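You operate a simulated robot arm through the tools that you are given. There is no shell and no other tool. Be economical: measure what you need, move in short steps, check, and stop when the job is done.

Carry out the task below with a simulated two-armed robot. There is one attempt and no reset: what you move stays moved.

## Task
Pick up the tin labelled "black sesame" from the counter with one hand, pass it to the other hand and put it on the collect sheet on the table. Set down upright: tin.
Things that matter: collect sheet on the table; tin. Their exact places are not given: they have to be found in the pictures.

Only the result counts: the job must be done as asked and must still hold three seconds after the hand-in. Knocking over, shifting, dropping, spilling or breaking anything else fails it. Flat cloth is picked up by pressing the open fingertips on it (5 to 10 N) and closing them slowly along it; thin cloth reads only 2 to 8 mm in the jaws.

## Robot
Two 7-joint arms with two-finger grippers on one trunk, on a base that drives. Base frame: it is fixed to the floor where the robot stands at the start and does not move with it; the origin is under the middle of the robot, x ahead of it, y to its left, z up. Units: mm, rad, N and s.
The left shoulder is at the start at [149, 216, 1011], the right one opposite. With the tool pointing down near the work surface each hand reaches from about 100 to 880 mm from the robot's upright axis, wherever it stands, measured 20 degrees to its own side. Places, roughly: collect sheet on the table (18x17 cm) [-2840, 560, 720]. Payload 3.18 kg a hand.
Tool frame (each hand has its own): the origin (TCP) lies between the finger pads and is the grasp point; the fingertips stand 30 mm ahead of it; z points along the fingers, y is the line along which they close. The gripper opens to 144 mm. The gripper's body begins 103 mm behind the TCP.
Orientation is told as [roll, pitch, yaw] about the base's x, y, z axes, in that order, counted from this pose: with the fingers straight down and closing along the base's y, the tool's x points along the base's -x, its y along +y and its z along -z.

## Interface
- The arms move only by the tool servo_tool. It takes "left_commands", "right_commands" or both (then of equal length, played together; a hand with none holds still); each is a list that holds one entry, the list of rows, each a list of 6 numbers: the shift along the tool's x, y, z in units of 20 mm (1.0 is 20 mm), then the turn, a rotation vector about the tool's x, y, z in units of 4 degrees (1.0 is 4 degrees). In form: [[[tx, ty, tz, wx, wy, wz], ...]]. A call has 1 to 12 rows; each row shifts and turns the commanded pose from where the row before left it, along the tool's axes as they then stand. "left_claw" and "right_claw" are, for a hand that has rows, the closure in counts, from 0 (fully open) to 255 (shut), set as the call begins (left out, the last holds). A call with a number of a shift or a turn outside -1 to 1 is refused whole. Rows are played at 5 a second. More than 50 mm and 0.15 rad between two rows, or a gripper value outside its range, and nothing of the call is played. A pose out of reach is approached as far as the arm can. The call stops where the force on the tool passes 40 N (or 10 N more than at its start, if that is more) or the arm is blocked; 0.2 s more then pass. Each finger halts on what it meets, pressing with about 34 N; the grip force reading is that of the motor and also rises with nothing between the fingers. The clock runs only during rows and for 0.2 s after the last one: add rows that do not move to give the fingers time. It gives the time, the measured TCP pose, the force on the tool (base axes), the opening and the grip force at its end, in the units of the frame above (readings bear some noise), with the torque about the TCP (base axes, N m) and any sound that the robot's microphone picked up, and new pictures: "show" is both (left out), scene, wrist or none (wrist: the cameras of the hands that moved).
- Cameras (640 x 400 px; columns grow to the right, rows downward): "scene" is now at [263.9, -12.1, 1285.5]; the picture's right is [-0.16, -0.99, 0.00], its down [0.49, -0.08, -0.87] and it looks along [0.86, -0.14, 0.49] (base axes); focal length 214 px, centre (320, 200). "left" rides on the left gripper at [76, -16, -143] in its tool frame; the picture's right is [0.21, 0.98, 0.00], its down [-0.84, 0.18, -0.51] and it looks along [-0.50, 0.11, 0.86] (tool axes); focal length 218 px, centre (320, 200). "right" rides on the right gripper at [77, 16, -143] in its tool frame; the picture's right is [-0.21, 0.98, 0.00], its down [-0.84, -0.18, -0.51] and it looks along [-0.50, -0.11, 0.86] (tool axes); focal length 218 px, centre (320, 200).
- slide_trunk(by): slides the trunk up (or, below 0, down) by that many mm; the arms and the scene camera ride with it, the base frame stays. It gives what a move gives, with no picture.
- base_move(legs): drives the robot by 1 to 6 legs, each [ahead, left, turn to the left] in mm, mm and rad, along the robot's own axes; the way and the turn of a leg run together, so that a leg with both is an arc; at most 1500 mm and 3.142 rad a leg. The arms and the cameras ride along, it lands a little off, and it stops where it bumps. It gives what a move gives, and a new picture of the scene camera.
- aim_head(pan, tilt): turns the head with the scene camera to pan (to the left, within 1.396 rad either way) and tilt (down, from -0.506 to 1.204), counted from straight ahead of the robot. It gives what a move gives, and a new picture of the scene camera.
- pixel_to_xyz(camera, pixels): for up to 12 pixels [column, row] of the newest picture of that camera ("zoom" is the newest enlarged one), the place [x, y, z] in the base frame of the surface seen there, good to about 2 mm. It takes no simulated time.
- zoom(camera, box): a new picture of the part [left, top, right, bottom] of that camera's present view, enlarged. It takes no simulated time.
- job_done(): hands the job in; it is judged then, once.

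Work in short steps. Measure before you move; look again where a grasp or a placing could have gone wrong, and mend it. You have 80 turns and 260 pictures in all, those below and enlarged ones among them. Open the grippers and draw the arms clear of the work before you hand the job in, unless the task says otherwise; then end with one line.

The tools are called after "Emit:" by a JSON object that holds its "fn" and its "kwargs". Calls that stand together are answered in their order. servo_tool: Moves the arms, as the interface text tells. Its arguments: {"type":"object","properties":{"left_commands":{"type":"array"},"left_claw":{"type":"number"},"right_commands":{"type":"array"},"right_claw":{"type":"number"},"show":{"type":"string","enum":["both","scene","wrist","none"]}},"required":[]} The other tools are called the same way: slide_trunk (by) slides the trunk up or down; base_move (legs) drives the base; aim_head (pan, tilt) turns the head that bears the scene camera; pixel_to_xyz (camera, pixels) gives the place of the surface under pixels of a picture; zoom (camera, box) takes an enlarged picture of a part of a camera's view; job_done () hands the job in.

At the start:

```text
t: 0.0
left_tool_pos: [438.4, 231.7, 1081.4]
left_orientation: [-0.002, 0.002, 0.002]
left_ft_force: [-0.2, -0.3, 0.5]
left_moment: [0.01, 0.0, 0.01]
left_width: 144.3
left_finger_force: 0.0
right_tool_pos: [341.4, -88.6, 1138.5]
right_orientation: [0.023, 0.018, -0.018]
right_ft_force: [153.4, -83.6, 41.9]
right_moment: [12.66, 26.43, 6.31]
right_width: 143.9
right_finger_force: 0.1
trunk travel left (down, up): [-100.0, 269.0]
robot x, y, heading: [0.9, 0.2, -0.002]
head pan, tilt: [0.271, 1.201]
```

scene: 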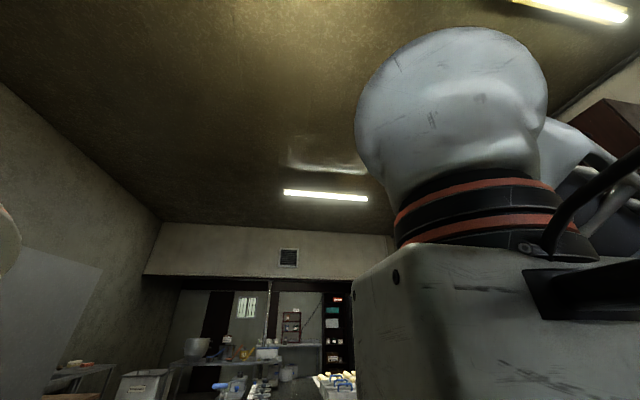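
right: 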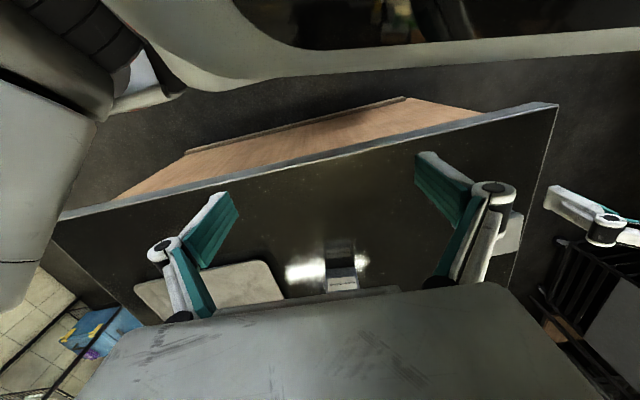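
left: 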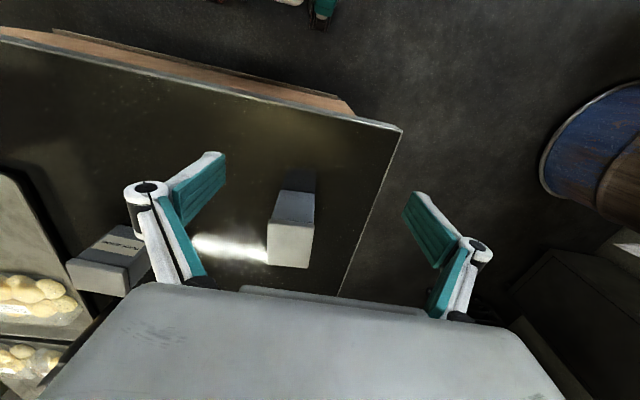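

The right hand reads about 180 N and its arm fills the scene view at (450,150), so it seems to be jammed against the head. I'll ease it forward and outward.

Emit:
{"fn": "servo_tool", "kwargs": {"right_commands": [[[-0.5, -1, 0, 0, 0, 0], [-0.5, -1, 0, 0, 0, 0], [-0.5, -1, 0, 0, 0, 0], [0, -1, 0, 0, 0, 0]]]}}

```text
t: 1.0
left_tool_pos: [437.7, 231.2, 1083.0]
left_orientation: [-0.002, -0.003, 0.001]
left_ft_force: [0.8, 0.5, 0.8]
left_moment: [0.03, 0.03, 0.02]
left_width: 143.9
left_finger_force: 0.0
right_tool_pos: [364.2, -168.9, 1140.1]
right_orientation: [0.023, 0.012, -0.009]
right_ft_force: [-0.7, -0.5, 1.2]
right_moment: [0.07, -0.16, -0.01]
right_width: 144.0
right_finger_force: 0.1
trunk travel left (down, up): [-100.0, 269.0]
robot x, y, heading: [-2.7, -2.1, -0.005]
head pan, tilt: [0.271, 1.201]
```

scene: 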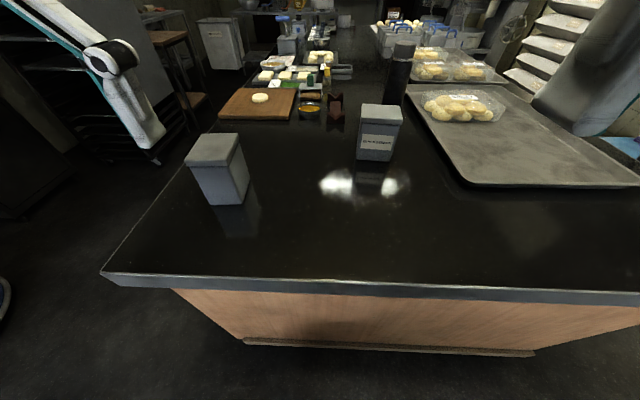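
right: 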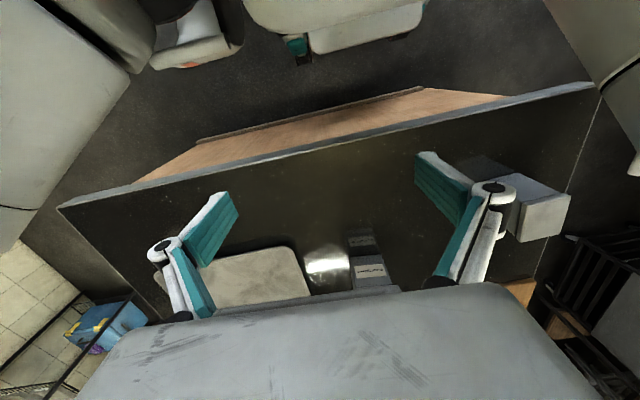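

The head is free. Two tins are visible, at (218,170) and (380,130). I'll zoom in to read the labels and measure both.

Emit:
{"fn": "zoom", "kwargs": {"camera": "scene", "box": [340, 90, 420, 140]}}

Emit:
{"fn": "zoom", "kwargs": {"camera": "scene", "box": [170, 110, 298, 190]}}

Emit:
{"fn": "zoom", "kwargs": {"camera": "scene", "box": [200, 0, 456, 160]}}

Emit:
{"fn": "pixel_to_xyz", "kwargs": {"camera": "scene", "pixels": [[362, 106], [401, 109], [384, 105], [362, 122], [357, 155], [390, 158], [186, 163], [223, 163], [238, 136], [205, 136], [210, 203], [247, 190]]}}

```text
8.00 times, centred on (380, 115) of scene
```

zoom: 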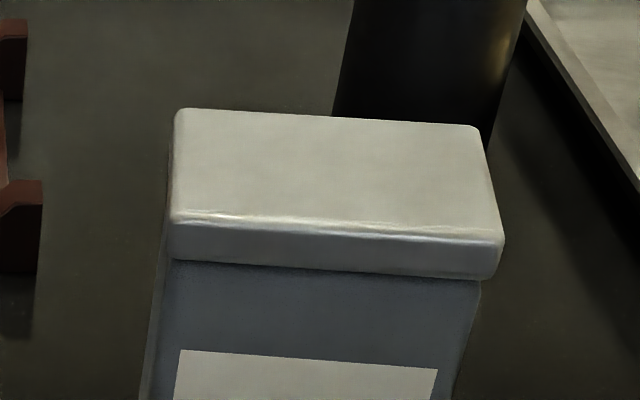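

```text
5.00 times, centred on (234, 150) of scene
```

zoom: 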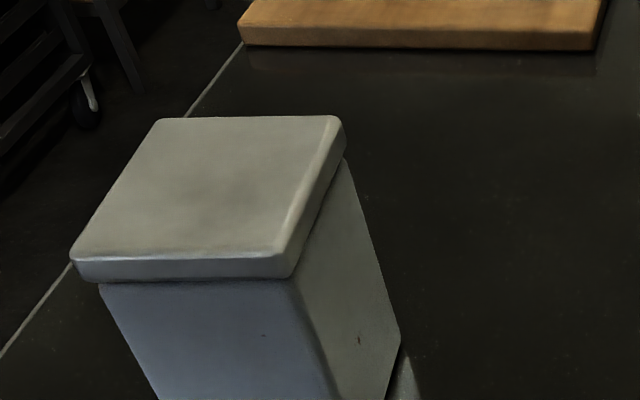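

```text
2.50 times, centred on (328, 80) of scene
```

zoom: 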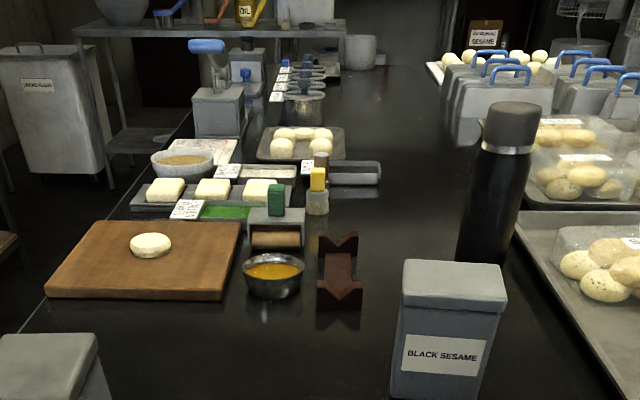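

```text
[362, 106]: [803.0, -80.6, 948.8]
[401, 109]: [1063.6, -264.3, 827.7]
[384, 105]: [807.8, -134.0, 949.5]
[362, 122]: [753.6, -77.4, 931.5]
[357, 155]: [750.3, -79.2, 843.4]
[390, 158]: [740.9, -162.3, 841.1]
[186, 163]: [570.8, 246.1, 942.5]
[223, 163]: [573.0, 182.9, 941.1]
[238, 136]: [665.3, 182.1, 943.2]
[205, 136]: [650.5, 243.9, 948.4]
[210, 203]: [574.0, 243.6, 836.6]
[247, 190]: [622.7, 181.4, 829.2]
```

The tin at (380,130) carries the "BLACK SESAME" label. I'll measure its top, the tray and the breads on the right before planning the grasp.

Emit:
{"fn": "pixel_to_xyz", "kwargs": {"camera": "scene", "pixels": [[363, 105], [399, 107], [363, 116], [401, 119], [380, 112], [376, 165], [440, 150], [466, 182], [465, 105], [500, 95], [437, 70], [450, 292]]}}

Emit:
{"fn": "aim_head", "kwargs": {"pan": -0.25, "tilt": 0.7}}

```text
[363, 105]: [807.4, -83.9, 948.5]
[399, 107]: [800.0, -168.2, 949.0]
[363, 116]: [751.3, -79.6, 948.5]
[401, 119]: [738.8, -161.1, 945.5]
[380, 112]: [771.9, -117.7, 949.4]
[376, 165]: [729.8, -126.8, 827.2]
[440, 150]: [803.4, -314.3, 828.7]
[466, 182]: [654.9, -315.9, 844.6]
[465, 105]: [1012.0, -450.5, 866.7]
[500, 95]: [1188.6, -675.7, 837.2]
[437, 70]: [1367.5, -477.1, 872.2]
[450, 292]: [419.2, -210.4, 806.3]
```

```text
t: 1.9
left_tool_pos: [437.8, 231.8, 1081.4]
left_orientation: [-0.002, -0.001, 0.003]
left_ft_force: [0.4, 0.0, -0.5]
left_moment: [-0.03, 0.03, 0.01]
left_width: 143.9
left_finger_force: 0.1
right_tool_pos: [367.9, -169.7, 1137.7]
right_orientation: [0.026, 0.016, -0.018]
right_ft_force: [-4.7, -48.2, 27.0]
right_moment: [7.41, -0.32, 1.05]
right_width: 144.2
right_finger_force: 0.1
trunk travel left (down, up): [-100.0, 269.0]
robot x, y, heading: [2.0, 0.7, 0.002]
head pan, tilt: [-0.25, 0.7]
```

scene: 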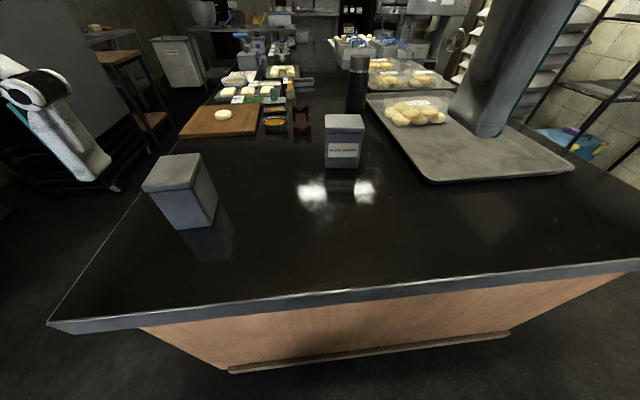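

The tin's centre is about (774,-123), its top is at z 949 on a counter at z 828, and it is turned about -0.11 rad. The right arm touches the head again at 48 N, so I'll move that hand forward and outward to the right.

Emit:
{"fn": "servo_tool", "kwargs": {"right_commands": [[[0, -1, 0, 0, 0, 0], [0, -1, 0, 0, 0, 0], [-0.5, -1, 0, 0, 0, 0], [-1, -1, 0, 0, 0, 0], [-1, -1, 0, 0, 0, 0], [-1, -1, 0, 0, 0, 0], [-1, -1, 0, 0, 0, 0], [-1, -1, 0, 0, 0, 0], [-1, -1, 0, 0, 0, 0], [-1, -1, 0, 0, 0, 0]]], "show": "none"}}

Emit:
{"fn": "servo_tool", "kwargs": {"right_commands": [[[0, 0, 0, 0, 0, 1], [0, 0, 0, 0, 0, 1], [0, 0, 0, 0, 0, 1], [0, 0, 0, 0, 0, 1], [0, 0, 0, 0, 0, 1], [0, 0, 0, 0, 0, 1], [0, 0, 0, 0, 0, 1], [0, 0, 0, 0, 0, 1], [0, 0, 0, 0, 0, 1], [0, 0, 0, 0, 0, 1], [0, 0, 0, 0, 0, 1], [0, 0, 0, 0, 0, 1]]], "show": "scene"}}

```text
t: 4.2
left_tool_pos: [436.4, 231.7, 1081.1]
left_orientation: [0.001, 0.002, 0.002]
left_ft_force: [-0.6, 0.0, 0.2]
left_moment: [-0.01, 0.01, -0.01]
left_width: 143.8
left_finger_force: 0.1
right_tool_pos: [492.2, -303.1, 1067.9]
right_orientation: [0.024, 0.015, -0.021]
right_ft_force: [0.8, 0.5, 0.7]
right_moment: [-0.02, 0.02, 0.02]
right_width: 144.0
right_finger_force: 0.1
right hand out of reach, approached as far as the arm can: row 6, 7, 8, 9, 10
trunk travel left (down, up): [-100.0, 269.0]
robot x, y, heading: [1.6, -2.1, 0.001]
head pan, tilt: [-0.25, 0.7]
```

```text
t: 6.8
left_tool_pos: [436.8, 232.4, 1081.0]
left_orientation: [-0.002, -0.001, 0.001]
left_ft_force: [-0.1, 0.5, -0.9]
left_moment: [0.01, 0.03, -0.04]
left_width: 144.3
left_finger_force: 0.1
right_tool_pos: [491.3, -304.7, 1068.5]
right_orientation: [0.002, 0.028, -0.856]
right_ft_force: [0.2, -0.4, 0.5]
right_moment: [0.02, -0.02, -0.02]
right_width: 143.8
right_finger_force: 0.0
trunk travel left (down, up): [-100.0, 269.0]
robot x, y, heading: [3.6, -2.8, -0.004]
head pan, tilt: [-0.25, 0.7]
```

scene: 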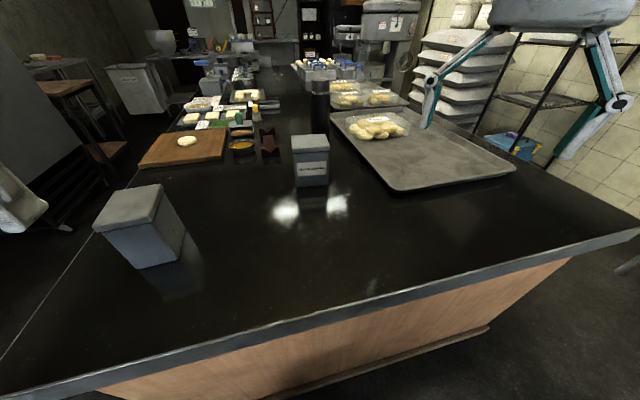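

The yaw is tracking at -0.856 and I need about -1.68. I'll continue the yaw, then tilt about tool y.

Emit:
{"fn": "servo_tool", "kwargs": {"right_commands": [[[0, 0, 0, 0, 0, 1], [0, 0, 0, 0, 0, 1], [0, 0, 0, 0, 0, 1], [0, 0, 0, 0, 0, 1], [0, 0, 0, 0, 0, 1], [0, 0, 0, 0, 0, 1], [0, 0, 0, 0, 0, 1], [0, 0, 0, 0, 0, 1], [0, 0, 0, 0, 0, 1], [0, 0, 0, 0, 0, 1], [0, 0, 0, 0, 0, 1], [0, 0, 0, 0, 0, 0.8]]], "show": "none"}}

Emit:
{"fn": "servo_tool", "kwargs": {"right_commands": [[[0, 0, 0, 0, 1, 0], [0, 0, 0, 0, 1, 0], [0, 0, 0, 0, 1, 0], [0, 0, 0, 0, 1, 0], [0, 0, 0, 0, 1, 0], [0, 0, 0, 0, 1, 0], [0, 0, 0, 0, 1, 0], [0, 0, 0, 0, 1, 0], [0, 0, 0, 0, 1, 0], [0, 0, 0, 0, 1, 0], [0, 0, 0, 0, 1, 0], [0, 0, 0, 0, 1, 0]]], "show": "scene"}}

```text
t: 9.3
left_tool_pos: [437.9, 231.7, 1081.6]
left_orientation: [-0.003, 0.0, 0.002]
left_ft_force: [0.2, 0.0, -0.6]
left_moment: [0.02, 0.0, -0.01]
left_width: 144.1
left_finger_force: 0.1
right_tool_pos: [491.6, -302.8, 1069.4]
right_orientation: [-0.018, 0.021, -1.68]
right_ft_force: [0.0, 0.4, 0.2]
right_moment: [-0.01, -0.03, 0.0]
right_width: 144.2
right_finger_force: 0.1
trunk travel left (down, up): [-100.0, 269.0]
robot x, y, heading: [-2.9, -3.8, -0.001]
head pan, tilt: [-0.25, 0.7]
```

```text
t: 11.9
left_tool_pos: [437.1, 232.0, 1080.8]
left_orientation: [-0.001, 0.0, 0.001]
left_ft_force: [0.2, 0.3, -0.4]
left_moment: [0.02, -0.02, 0.0]
left_width: 144.1
left_finger_force: 0.1
right_tool_pos: [492.0, -304.3, 1067.5]
right_orientation: [-0.028, 0.859, -1.702]
right_ft_force: [0.1, 0.5, -0.5]
right_moment: [0.0, -0.02, -0.03]
right_width: 144.1
right_finger_force: 0.0
trunk travel left (down, up): [-100.0, 269.0]
robot x, y, heading: [1.7, -1.5, 0.003]
head pan, tilt: [-0.25, 0.7]
```

scene: 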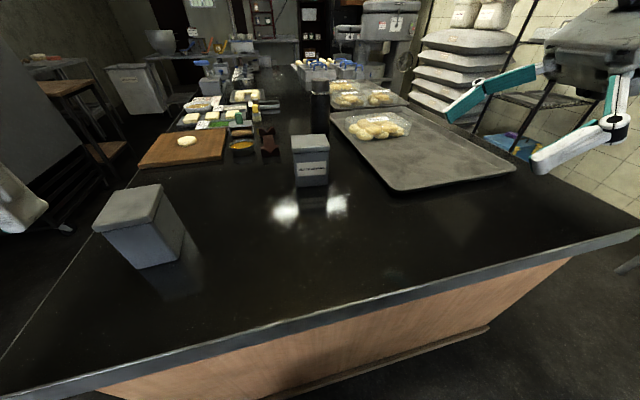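

The tilt is now 0.859. I'll add two more tilt steps and then sweep forward along tool y towards the pre-grasp beside the tin.

Emit:
{"fn": "servo_tool", "kwargs": {"right_commands": [[[0, 0, 0, 0, 1, 0], [0, 0, 0, 0, 1, 0], [-0.25, 1, 0.4, 0, 0, 0], [-0.25, 1, 0.4, 0, 0, 0], [-0.25, 1, 0.4, 0, 0, 0], [-0.25, 1, 0.4, 0, 0, 0], [-0.25, 1, 0.4, 0, 0, 0], [-0.25, 1, 0.4, 0, 0, 0], [-0.25, 1, 0.4, 0, 0, 0], [-0.25, 1, 0.4, 0, 0, 0], [-0.25, 1, 0.4, 0, 0, 0], [0, 0, 0, 0, 0, 0]]]}}

```text
t: 14.6
left_tool_pos: [437.8, 232.7, 1081.3]
left_orientation: [-0.003, -0.001, 0.002]
left_ft_force: [-0.5, -0.9, 0.3]
left_moment: [-0.01, -0.06, 0.0]
left_width: 144.0
left_finger_force: 0.0
right_tool_pos: [674.5, -286.5, 987.3]
right_orientation: [-0.032, 1.0, -1.707]
right_ft_force: [-0.4, -0.4, -0.7]
right_moment: [-0.04, -0.01, -0.03]
right_width: 144.2
right_finger_force: 0.1
trunk travel left (down, up): [-100.0, 269.0]
robot x, y, heading: [2.0, 2.2, -0.001]
head pan, tilt: [-0.25, 0.7]
```

scene: 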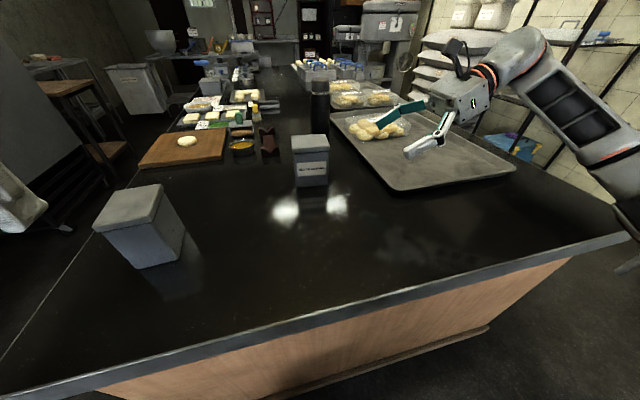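
right: 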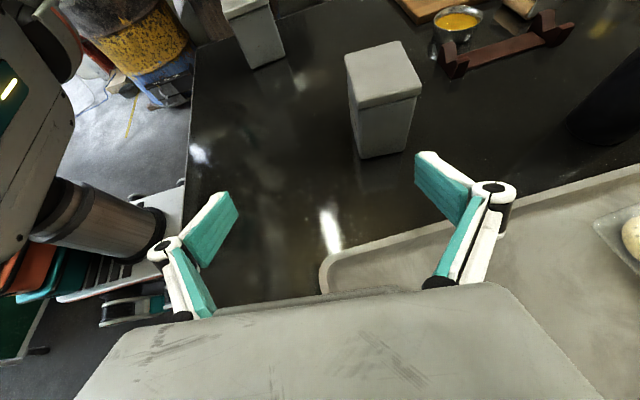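

Both pictures show a good approach, with the tin top in the wrist view at about (346,55)-(421,92). I'll re-measure the tin from the wrist camera.

Emit:
{"fn": "pixel_to_xyz", "kwargs": {"camera": "right", "pixels": [[349, 57], [400, 45], [417, 89], [361, 103], [380, 75], [363, 157], [407, 147], [385, 125]]}}

Emit:
{"fn": "zoom", "kwargs": {"camera": "right", "box": [304, 25, 464, 175]}}

```text
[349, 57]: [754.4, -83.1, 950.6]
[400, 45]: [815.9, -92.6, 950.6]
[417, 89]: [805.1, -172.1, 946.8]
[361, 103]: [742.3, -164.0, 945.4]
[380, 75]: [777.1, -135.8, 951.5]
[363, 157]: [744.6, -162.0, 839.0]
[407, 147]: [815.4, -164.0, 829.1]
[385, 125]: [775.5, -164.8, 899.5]
```

```text
2.67 times, centred on (384, 100) of right
```

zoom: 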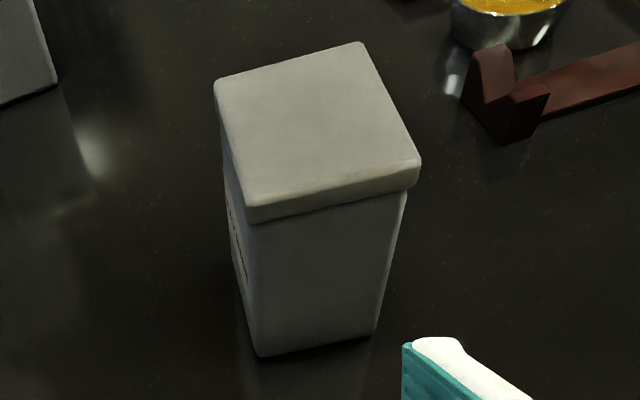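

The tin's centre is (779,-128) and its yaw about -0.14, which matches the tool. I'll align laterally first and advance partway.

Emit:
{"fn": "servo_tool", "kwargs": {"right_commands": [[[-0.18, 0.82, 0.4, 0, 0, 0], [-0.18, 0.82, 0.4, 0, 0, 0], [-0.18, 0.82, 0.4, 0, 0, 0], [-0.18, 0.82, 0.4, 0, 0, 0], [-0.18, 0.82, 0.4, 0, 0, 0], [0, 0, 0.8, 0, 0, 0], [0, 0, 0, 0, 0, 0]]]}}

```text
t: 16.1
left_tool_pos: [437.4, 232.5, 1081.5]
left_orientation: [-0.001, 0.001, 0.002]
left_ft_force: [0.8, -0.9, 0.7]
left_moment: [0.0, 0.01, 0.01]
left_width: 143.8
left_finger_force: 0.1
right_tool_pos: [758.2, -256.9, 943.1]
right_orientation: [-0.033, 0.999, -1.708]
right_ft_force: [0.9, 0.5, 0.0]
right_moment: [-0.01, 0.02, -0.02]
right_width: 143.8
right_finger_force: 0.1
trunk travel left (down, up): [-100.0, 269.0]
robot x, y, heading: [-2.0, -1.6, -0.003]
head pan, tilt: [-0.25, 0.7]
```

scene: 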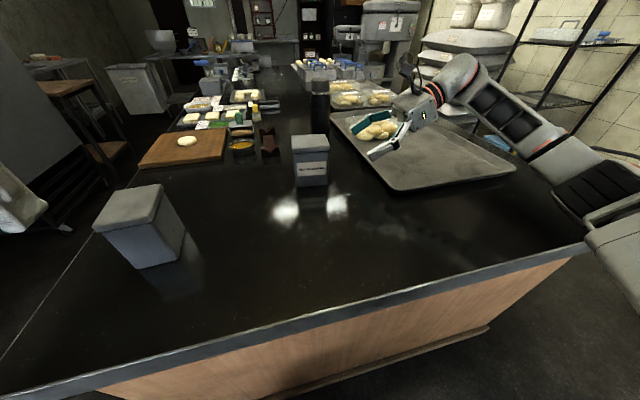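
right: 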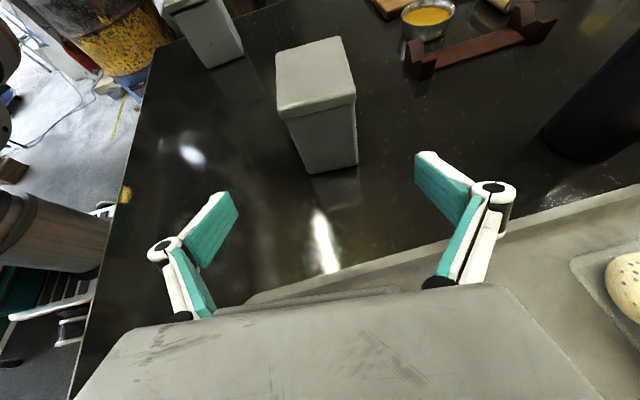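

The tin is centred between the fingers, with 123 mm left along tool z. I'll advance and watch the force.

Emit:
{"fn": "servo_tool", "kwargs": {"right_commands": [[[-0.02, 0.03, 1, 0, 0, 0], [-0.02, 0.03, 1, 0, 0, 0], [-0.02, 0.03, 1, 0, 0, 0], [-0.02, 0.03, 1, 0, 0, 0], [0, 0.03, 1, 0, 0, 0], [0, 0.03, 1, 0, 0, 0], [0, 0, 0.1, 0, 0, 0], [0, 0, 0, 0, 0, 0]]]}}

```text
t: 17.9
left_tool_pos: [437.6, 231.7, 1081.8]
left_orientation: [0.0, 0.002, 0.002]
left_ft_force: [0.0, 0.2, -0.3]
left_moment: [-0.01, 0.03, 0.02]
left_width: 144.0
left_finger_force: 0.1
right_tool_pos: [772.5, -159.0, 874.3]
right_orientation: [-0.035, 0.998, -1.709]
right_ft_force: [0.5, 0.6, -0.2]
right_moment: [0.01, -0.01, -0.02]
right_width: 144.1
right_finger_force: 0.0
trunk travel left (down, up): [-100.0, 269.0]
robot x, y, heading: [-1.0, -0.1, 0.0]
head pan, tilt: [-0.25, 0.7]
```

scene: 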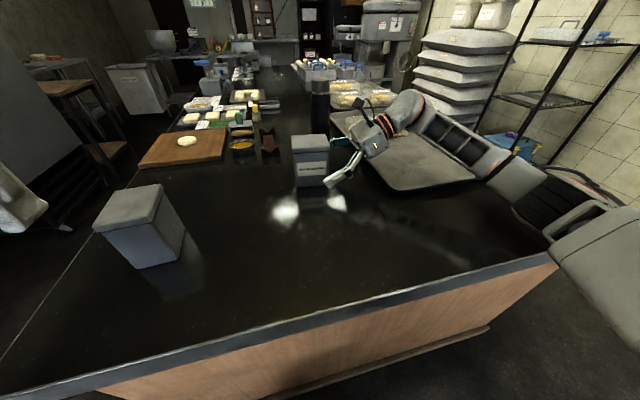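
right: 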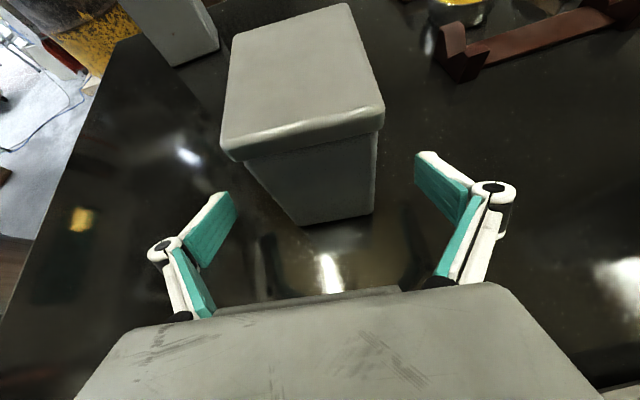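

The TCP is at (772.5,-159,874), about 2.6 mm off the tin's mid-plane. I'll nudge it and close.

Emit:
{"fn": "servo_tool", "kwargs": {"right_commands": [[[0.0, 0.13, 0.1, 0, 0, 0], [0, 0, 0, 0, 0, 0]]], "show": "none"}}

Emit:
{"fn": "servo_tool", "kwargs": {"right_commands": [[[0, 0, 0, 0, 0, 0], [0, 0, 0, 0, 0, 0], [0, 0, 0, 0, 0, 0], [0, 0, 0, 0, 0, 0], [0, 0, 0, 0, 0, 0]]], "right_claw": 255}}

```text
t: 18.6
left_tool_pos: [437.7, 231.8, 1081.1]
left_orientation: [-0.001, 0.001, 0.001]
left_ft_force: [0.5, 0.9, 0.6]
left_moment: [0.03, 0.0, 0.01]
left_width: 143.8
left_finger_force: 0.1
right_tool_pos: [773.8, -156.9, 874.5]
right_orientation: [-0.033, 0.999, -1.706]
right_ft_force: [0.5, -0.3, -0.5]
right_moment: [0.01, 0.02, -0.02]
right_width: 144.2
right_finger_force: 0.1
trunk travel left (down, up): [-100.0, 269.0]
robot x, y, heading: [2.8, -1.1, -0.005]
head pan, tilt: [-0.25, 0.7]
```

```text
t: 19.8
left_tool_pos: [436.8, 230.9, 1082.0]
left_orientation: [-0.002, 0.0, 0.002]
left_ft_force: [0.6, -0.7, -0.3]
left_moment: [0.02, 0.0, -0.04]
left_width: 144.2
left_finger_force: 0.0
right_tool_pos: [775.4, -156.4, 874.3]
right_orientation: [-0.033, 0.999, -1.706]
right_ft_force: [0.8, -0.7, 2.0]
right_moment: [-0.04, -0.25, 0.0]
right_width: 71.5
right_finger_force: 33.4
trunk travel left (down, up): [-100.0, 269.0]
robot x, y, heading: [2.3, -2.0, -0.002]
head pan, tilt: [-0.25, 0.7]
```

scene: 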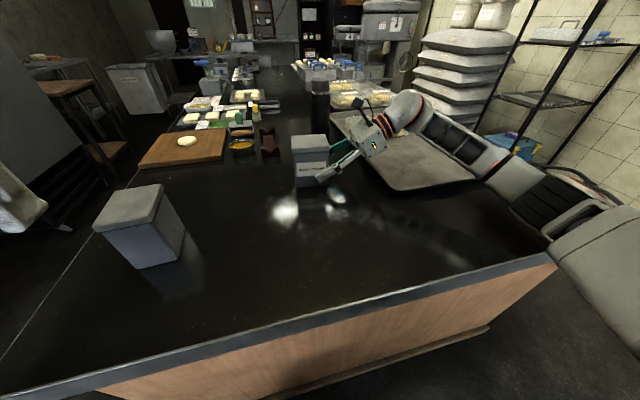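
right: 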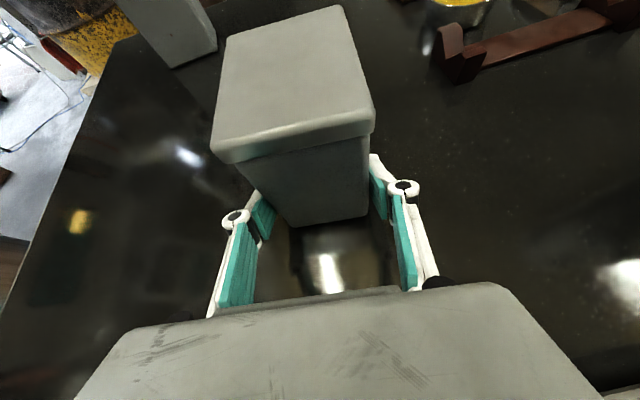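

It gripped at 71.5 mm width and 33 N. I'll lift straight up 60 mm and check for slip.

Emit:
{"fn": "servo_tool", "kwargs": {"right_commands": [[[0.42, 0, -0.27, 0, 0, 0], [0.84, 0, -0.54, 0, 0, 0], [0.84, 0, -0.54, 0, 0, 0], [0.42, 0, -0.27, 0, 0, 0], [0, 0, 0, 0, 0, 0]]]}}

```text
t: 20.9
left_tool_pos: [438.2, 232.9, 1081.8]
left_orientation: [-0.001, 0.002, 0.001]
left_ft_force: [0.0, 0.0, -0.6]
left_moment: [0.01, 0.0, 0.03]
left_width: 143.9
left_finger_force: 0.1
right_tool_pos: [777.1, -157.1, 932.6]
right_orientation: [-0.036, 0.997, -1.712]
right_ft_force: [0.0, -1.0, -4.8]
right_moment: [-0.15, 0.01, 0.02]
right_width: 71.3
right_finger_force: 34.3
trunk travel left (down, up): [-100.0, 269.0]
robot x, y, heading: [-0.1, -0.5, 0.003]
head pan, tilt: [-0.25, 0.7]
```

scene: 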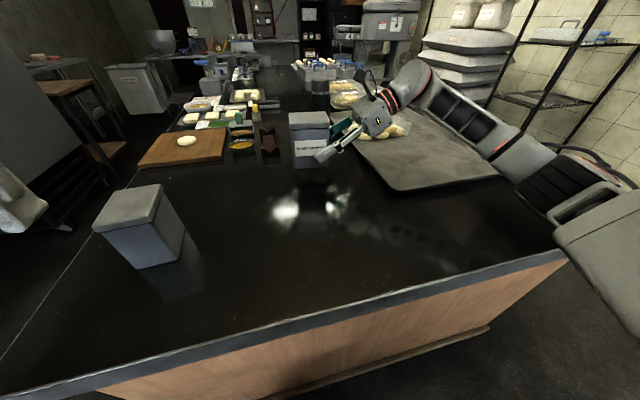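
right: 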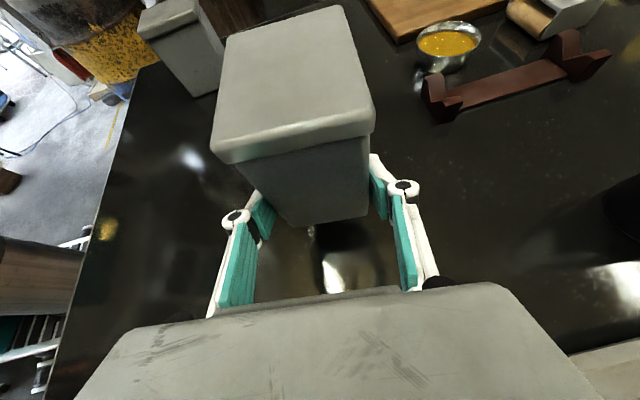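

The tin is held steadily. I'll bring it back towards the robot and up, while yawing the left hand to mirror the right.

Emit:
{"fn": "servo_tool", "kwargs": {"right_commands": [[[0.37, -1, -0.13, 0, 0, 0], [0.37, -1, -0.13, 0, 0, 0], [0.37, -1, -0.13, 0, 0, 0], [0.37, -1, -0.13, 0, 0, 0], [0.37, -1, -0.13, 0, 0, 0], [0.37, -1, -0.13, 0, 0, 0], [0.37, -1, -0.13, 0, 0, 0], [0.37, -1, -0.13, 0, 0, 0], [0.37, -1, -0.13, 0, 0, 0], [0.37, -1, -0.13, 0, 0, 0], [0, 0, 0, 0, 0, 0], [0, 0, 0, 0, 0, 0]]], "left_commands": [[[0, 0, 0, 0, 0, -1], [0, 0, 0, 0, 0, -1], [0, 0, 0, 0, 0, -1], [0, 0, 0, 0, 0, -1], [0, 0, 0, 0, 0, -1], [0, 0, 0, 0, 0, -1], [0, 0, 0, 0, 0, -1], [0, 0, 0, 0, 0, -1], [0, 0, 0, 0, 0, -1], [0, 0, 0, 0, 0, -1], [0, 0, 0, 0, 0, -1], [0, 0, 0, 0, 0, -1]]], "show": "scene"}}

```text
t: 23.6
left_tool_pos: [437.3, 232.7, 1082.5]
left_orientation: [0.0, 0.002, 0.84]
left_ft_force: [-0.8, 0.5, -0.6]
left_moment: [-0.02, 0.0, -0.03]
left_width: 144.1
left_finger_force: 0.1
right_tool_pos: [580.7, -116.8, 1011.6]
right_orientation: [-0.034, 0.998, -1.711]
right_ft_force: [0.6, 0.0, -4.1]
right_moment: [-0.16, 0.03, -0.03]
right_width: 71.7
right_finger_force: 34.1
trunk travel left (down, up): [-100.0, 269.0]
robot x, y, heading: [-3.5, -4.3, -0.001]
head pan, tilt: [-0.25, 0.7]
```

scene: 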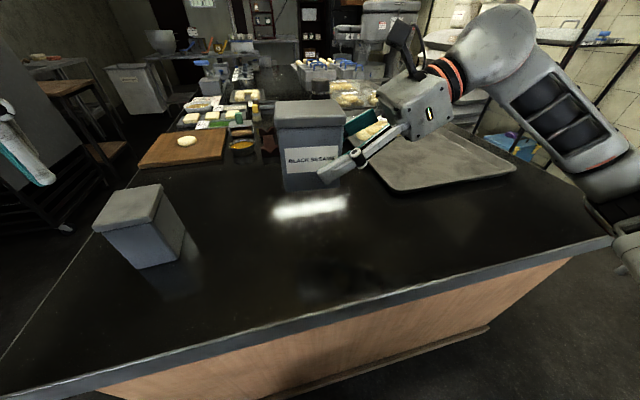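

Next I'll finish the left yaw (8.5 more steps) and then tilt about its tool y, with the hand staying clear at y 232.

Emit:
{"fn": "servo_tool", "kwargs": {"left_commands": [[[0, 0, 0, 0, 0, -1], [0, 0, 0, 0, 0, -1], [0, 0, 0, 0, 0, -1], [0, 0, 0, 0, 0, -1], [0, 0, 0, 0, 0, -1], [0, 0, 0, 0, 0, -1], [0, 0, 0, 0, 0, -1], [0, 0, 0, 0, 0, -1], [0, 0, 0, 0, 0, -0.5], [0, 0, 0, 0, 0, 0]]], "show": "none"}}

Emit:
{"fn": "servo_tool", "kwargs": {"left_commands": [[[0, 0, 0, 0, 1, 0], [0, 0, 0, 0, 1, 0], [0, 0, 0, 0, 1, 0], [0, 0, 0, 0, 1, 0], [0, 0, 0, 0, 1, 0], [0, 0, 0, 0, 1, 0], [0, 0, 0, 0, 1, 0], [0, 0, 0, 0, 1, 0], [0, 0, 0, 0, 1, 0], [0, 0, 0, 0, 1, 0], [0, 0, 0, 0, 1, 0], [0, 0, 0, 0, 1, 0]]], "show": "both"}}

```text
t: 25.8
left_tool_pos: [437.7, 231.1, 1080.8]
left_orientation: [0.0, 0.003, 1.432]
left_ft_force: [0.1, -0.2, -1.1]
left_moment: [-0.01, 0.0, 0.01]
left_width: 143.7
left_finger_force: 0.0
right_tool_pos: [580.6, -117.6, 1011.8]
right_orientation: [-0.034, 0.999, -1.709]
right_ft_force: [-0.6, -0.3, -3.6]
right_moment: [-0.17, 0.02, 0.01]
right_width: 71.2
right_finger_force: 33.7
trunk travel left (down, up): [-100.0, 269.0]
robot x, y, heading: [-2.0, -2.3, -0.001]
head pan, tilt: [-0.25, 0.7]
```

```text
t: 28.4
left_tool_pos: [436.7, 231.3, 1082.3]
left_orientation: [-0.001, 0.84, 1.433]
left_ft_force: [0.3, 0.1, 0.6]
left_moment: [0.0, -0.03, -0.01]
left_width: 143.6
left_finger_force: 0.1
right_tool_pos: [581.6, -116.0, 1011.9]
right_orientation: [-0.035, 0.997, -1.711]
right_ft_force: [0.1, 0.9, -4.1]
right_moment: [-0.16, 0.03, -0.02]
right_width: 71.5
right_finger_force: 33.7
trunk travel left (down, up): [-100.0, 269.0]
robot x, y, heading: [0.2, -2.5, -0.004]
head pan, tilt: [-0.25, 0.7]
```

scene: 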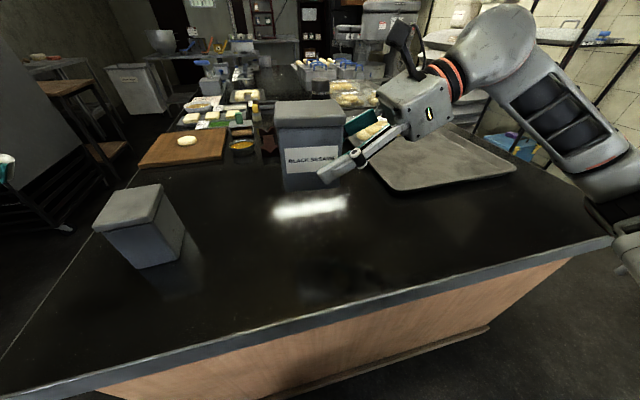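
left: 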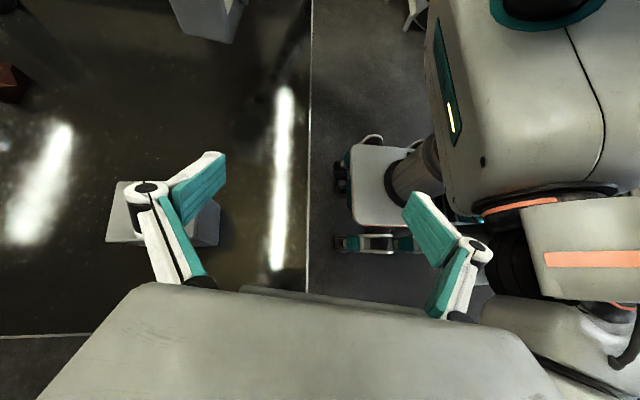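

Now I'll measure where the held tin is in the scene view.

Emit:
{"fn": "pixel_to_xyz", "kwargs": {"camera": "scene", "pixels": [[278, 103], [343, 102], [277, 125], [346, 124], [310, 113], [285, 188], [315, 135], [283, 150]]}}

Emit:
{"fn": "zoom", "kwargs": {"camera": "scene", "box": [240, 80, 400, 200]}}

```text
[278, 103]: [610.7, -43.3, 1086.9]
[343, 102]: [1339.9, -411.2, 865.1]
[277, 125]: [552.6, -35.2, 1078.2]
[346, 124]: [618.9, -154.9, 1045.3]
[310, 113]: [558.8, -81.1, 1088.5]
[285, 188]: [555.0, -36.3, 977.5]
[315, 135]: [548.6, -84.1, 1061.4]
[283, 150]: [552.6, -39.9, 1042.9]
```

```text
3.33 times, centred on (320, 140) of scene
```

zoom: 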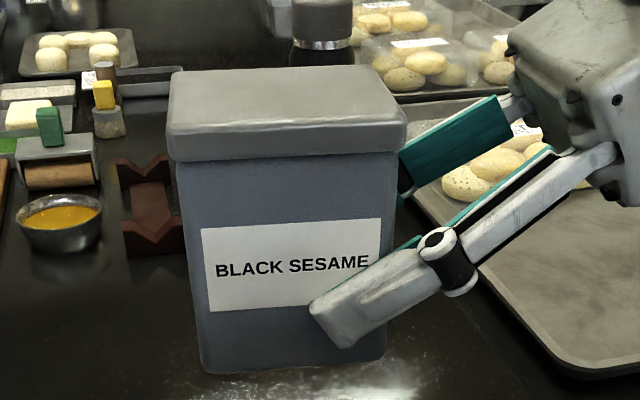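

The tin hangs upright, and its left face is at y about -37. I'll finish the left tilt and move that hand forward beside the tin.

Emit:
{"fn": "servo_tool", "kwargs": {"left_commands": [[[0, 0, 0, 0, 1, 0], [0, 0, 0, 0, 1, 0], [0.2, -1, 0, 0, 0, 0], [0.2, -1, 0, 0, 0, 0], [0.2, -1, 0, 0, 0, 0], [0.2, -1, 0, 0, 0, 0], [0.2, -1, 0, 0, 0, 0], [0.2, -1, 0, 0, 0, 0], [0.2, -1, 0, 0, 0, 0], [0.2, -1, 0, 0, 0, 0], [0.2, -1, 0, 0, 0, 0], [0, -0.5, 0, 0, 0, 0]]]}}

```text
t: 30.9
left_tool_pos: [623.0, 184.0, 1110.0]
left_orientation: [-0.002, 0.978, 1.433]
left_ft_force: [0.0, -1.1, 0.2]
left_moment: [-0.01, 0.0, -0.01]
left_width: 144.0
left_finger_force: 0.1
right_tool_pos: [580.5, -116.4, 1013.8]
right_orientation: [-0.035, 0.998, -1.708]
right_ft_force: [0.1, -0.4, -3.1]
right_moment: [-0.13, -0.02, 0.04]
right_width: 71.6
right_finger_force: 34.5
trunk travel left (down, up): [-100.0, 269.0]
robot x, y, heading: [-1.0, -0.7, -0.003]
head pan, tilt: [-0.25, 0.7]
```

scene: 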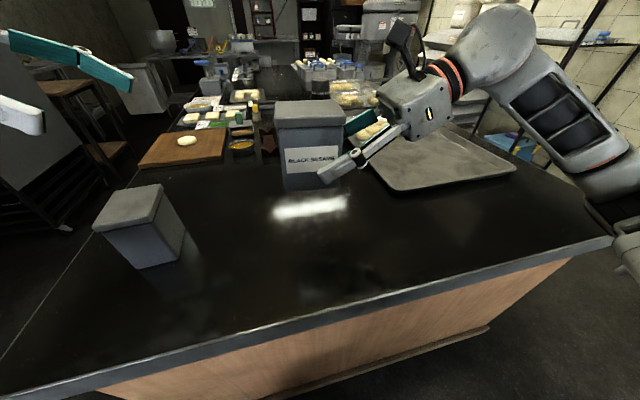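
left: 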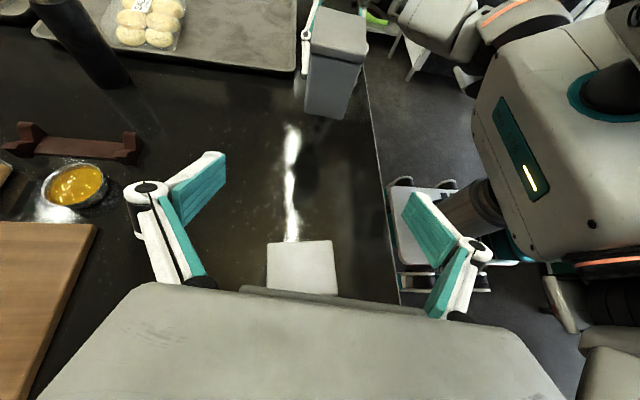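

Measuring the held tin from the left camera so I can align the hand.

Emit:
{"fn": "pixel_to_xyz", "kwargs": {"camera": "left", "pixels": [[314, 41], [361, 59], [319, 10], [364, 20], [340, 30], [310, 108], [345, 112], [330, 85]]}}

Emit:
{"fn": "zoom", "kwargs": {"camera": "left", "box": [280, 0, 400, 125]}}

```text
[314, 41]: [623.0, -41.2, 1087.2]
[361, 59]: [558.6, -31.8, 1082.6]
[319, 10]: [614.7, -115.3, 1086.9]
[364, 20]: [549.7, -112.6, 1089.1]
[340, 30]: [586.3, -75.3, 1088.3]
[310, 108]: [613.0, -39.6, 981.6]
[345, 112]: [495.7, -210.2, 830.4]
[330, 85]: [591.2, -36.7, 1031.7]
```

```text
3.20 times, centred on (340, 62) of left
```

zoom: 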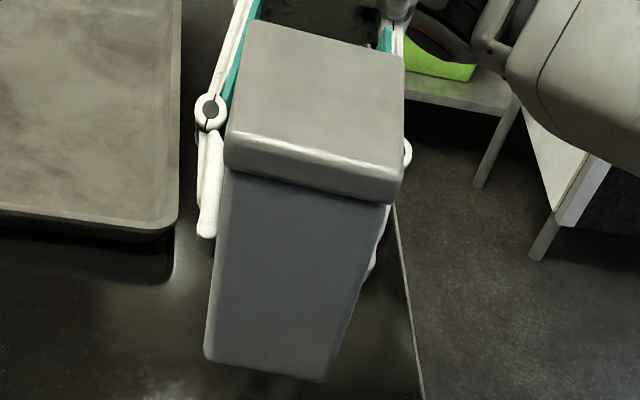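

The left face's centre is (591,-37), so I'll go to a pre-grasp about 120 mm back along the left tool axis.

Emit:
{"fn": "servo_tool", "kwargs": {"left_commands": [[[0.63, 0.01, 0.95, 0, 0, 0], [0.63, 0.01, 0.95, 0, 0, 0], [0.63, 0.01, 0.95, 0, 0, 0], [0.63, 0.01, 0.95, 0, 0, 0], [0.63, 0.01, 0.95, 0, 0, 0], [0.63, 0.01, 0.95, 0, 0, 0], [0, 0, 0, 0, 0, 0]]]}}

```text
t: 32.5
left_tool_pos: [602.4, 50.4, 1110.7]
left_orientation: [0.0, 0.98, 1.432]
left_ft_force: [-0.7, 0.5, 0.4]
left_moment: [-0.01, 0.04, 0.02]
left_width: 144.1
left_finger_force: 0.0
right_tool_pos: [580.9, -116.8, 1012.4]
right_orientation: [-0.036, 1.0, -1.707]
right_ft_force: [-0.4, -0.6, -4.7]
right_moment: [-0.17, 0.01, 0.0]
right_width: 71.6
right_finger_force: 33.8
trunk travel left (down, up): [-100.0, 269.0]
robot x, y, heading: [-1.9, 1.7, -0.003]
head pan, tilt: [-0.25, 0.7]
```

scene: 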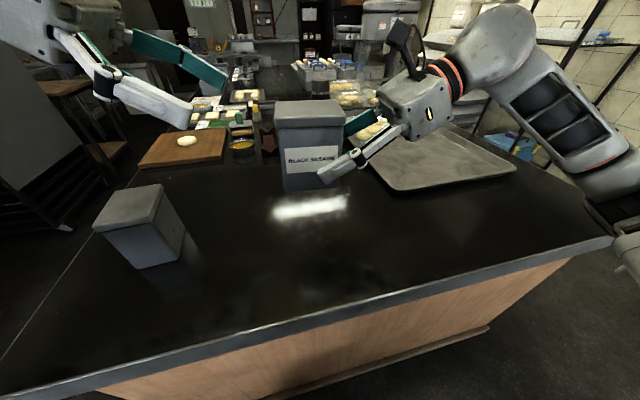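
left: 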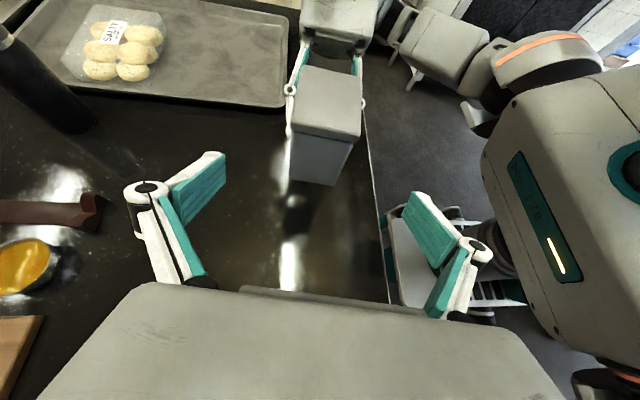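

Aligned, with 122 mm left along tool z. I'll advance with the fingers open.

Emit:
{"fn": "servo_tool", "kwargs": {"left_commands": [[[0, 0, 1, 0, 0, 0], [0, 0, 1, 0, 0, 0], [0, 0, 1, 0, 0, 0], [0, 0, 1, 0, 0, 0], [0, 0, 1, 0, 0, 0], [0, 0, 1, 0, 0, 0], [0, 0, 0.1, 0, 0, 0], [0, 0, 0, 0, 0, 0]]]}}

```text
t: 34.4
left_tool_pos: [589.6, -49.9, 1041.0]
left_orientation: [0.0, 0.976, 1.432]
left_ft_force: [-0.8, -0.8, 0.4]
left_moment: [0.01, 0.0, 0.01]
left_width: 144.2
left_finger_force: 0.0
right_tool_pos: [579.8, -117.8, 1011.9]
right_orientation: [-0.036, 0.998, -1.709]
right_ft_force: [-0.2, -0.8, -3.9]
right_moment: [-0.16, 0.01, -0.01]
right_width: 71.4
right_finger_force: 34.4
trunk travel left (down, up): [-100.0, 269.0]
robot x, y, heading: [1.4, 0.3, 0.001]
head pan, tilt: [-0.25, 0.7]
```

scene: 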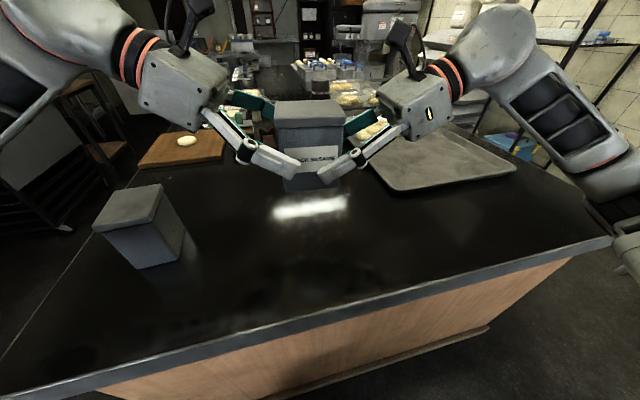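
left: 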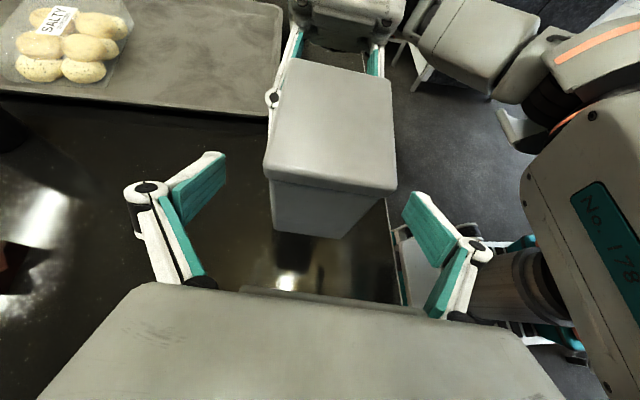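

The left fingers straddle the left half of the tin. Closing the left hand now.

Emit:
{"fn": "servo_tool", "kwargs": {"left_commands": [[[0, 0, 0, 0, 0, 0], [0, 0, 0, 0, 0, 0], [0, 0, 0, 0, 0, 0], [0, 0, 0, 0, 0, 0], [0, 0, 0, 0, 0, 0]]], "left_claw": 255}}

Emit:
{"fn": "zoom", "kwargs": {"camera": "scene", "box": [210, 80, 410, 205]}}

```text
t: 35.5
left_tool_pos: [588.6, -50.3, 1040.8]
left_orientation: [0.002, 0.979, 1.436]
left_ft_force: [-1.7, 0.0, 0.7]
left_moment: [0.02, 0.54, 0.32]
left_width: 71.5
left_finger_force: 33.5
right_tool_pos: [580.7, -117.8, 1012.6]
right_orientation: [-0.035, 0.998, -1.708]
right_ft_force: [0.1, -1.4, -6.4]
right_moment: [-0.24, -0.46, -0.43]
right_width: 71.4
right_finger_force: 33.7
trunk travel left (down, up): [-100.0, 269.0]
robot x, y, heading: [0.9, 0.6, 0.003]
head pan, tilt: [-0.25, 0.7]
```

scene: 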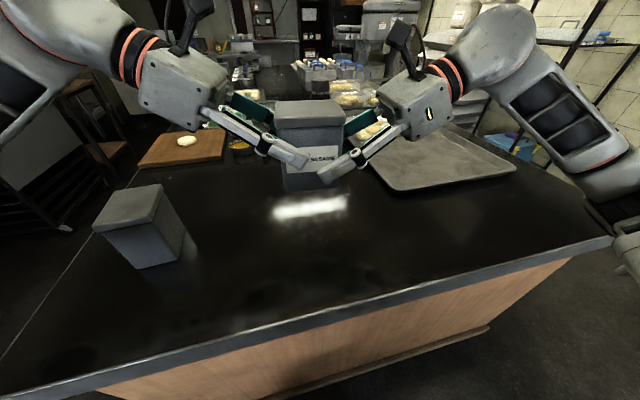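
left: 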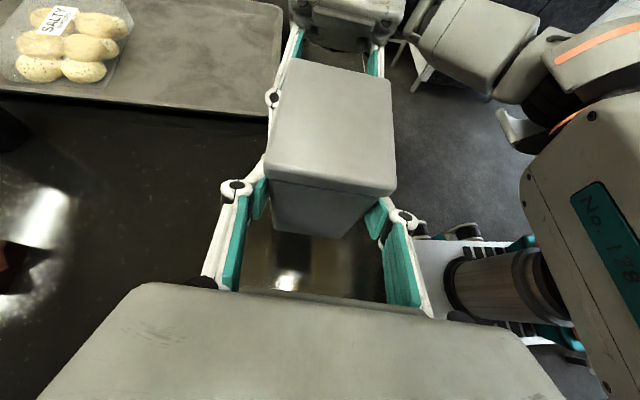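

```text
3.20 times, centred on (310, 142) of scene
```

zoom: 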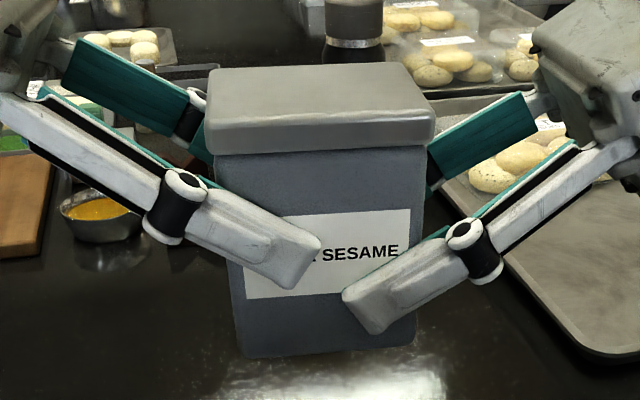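

Both hands hold the tin at 71.5 mm and the fingers don't overlap. I'll open the right hand and check that the left carries the load.

Emit:
{"fn": "servo_tool", "kwargs": {"right_commands": [[[0, 0, 0, 0, 0, 0], [0, 0, 0, 0, 0, 0], [0, 0, 0, 0, 0, 0], [0, 0, 0, 0, 0, 0]]], "right_claw": 0, "show": "scene"}}

```text
t: 36.5
left_tool_pos: [589.6, -49.6, 1041.5]
left_orientation: [0.002, 0.977, 1.434]
left_ft_force: [0.0, 0.2, -0.2]
left_moment: [0.12, -0.02, 0.01]
left_width: 71.5
left_finger_force: 34.0
right_tool_pos: [580.1, -117.6, 1013.3]
right_orientation: [-0.035, 0.997, -1.709]
right_ft_force: [0.9, -0.4, 0.9]
right_moment: [0.0, -0.01, -0.02]
right_width: 143.9
right_finger_force: 0.1
trunk travel left (down, up): [-100.0, 269.0]
robot x, y, heading: [-2.8, -0.1, -0.002]
head pan, tilt: [-0.25, 0.7]
```

scene: 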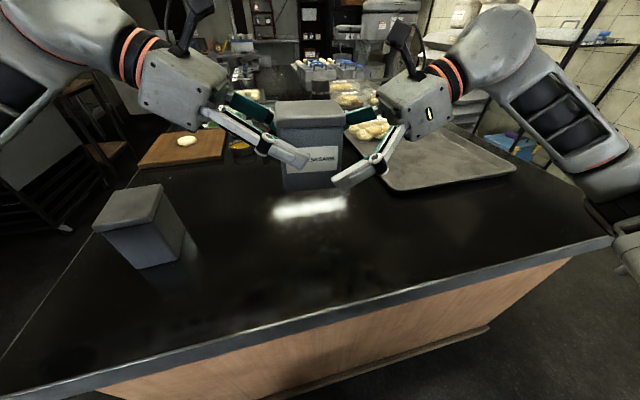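

The tin stays up in the left hand. I'll withdraw the right hand along its axis.

Emit:
{"fn": "servo_tool", "kwargs": {"right_commands": [[[0, 0, -1, 0, 0, 0], [0, 0, -1, 0, 0, 0], [0, 0, -1, 0, 0, 0], [0, 0, -1, 0, 0, 0], [0, 0, -1, 0, 0, 0], [0, 0, -1, 0, 0, 0], [0, 0, -1, 0, 0, 0], [0, -1, 0, 0, 0, 0], [0, -1, 0, 0, 0, 0], [0, -1, 0, 0, 0, 0], [0, -1, 0, 0, 0, 0], [0, -1, 0, 0, 0, 0]]], "show": "scene"}}

```text
t: 39.1
left_tool_pos: [589.1, -49.6, 1042.6]
left_orientation: [-0.001, 0.977, 1.432]
left_ft_force: [-0.1, -0.1, 0.2]
left_moment: [0.14, 0.02, 0.02]
left_width: 71.4
left_finger_force: 34.2
right_tool_pos: [468.1, -221.9, 1090.1]
right_orientation: [-0.032, 0.999, -1.706]
right_ft_force: [0.0, 0.3, -0.5]
right_moment: [-0.01, 0.02, -0.03]
right_width: 144.1
right_finger_force: 0.0
trunk travel left (down, up): [-100.0, 269.0]
robot x, y, heading: [-2.0, 1.9, -0.004]
head pan, tilt: [-0.25, 0.7]
```

scene: 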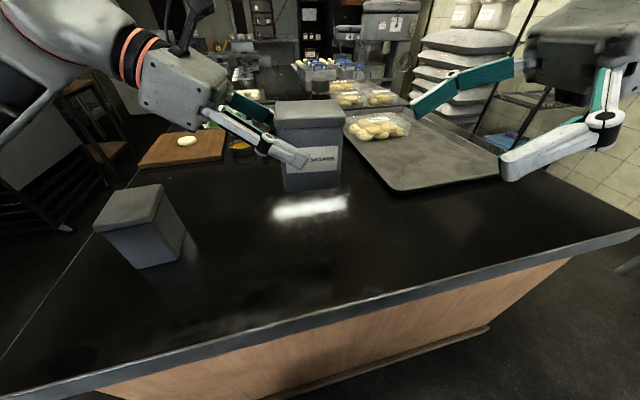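

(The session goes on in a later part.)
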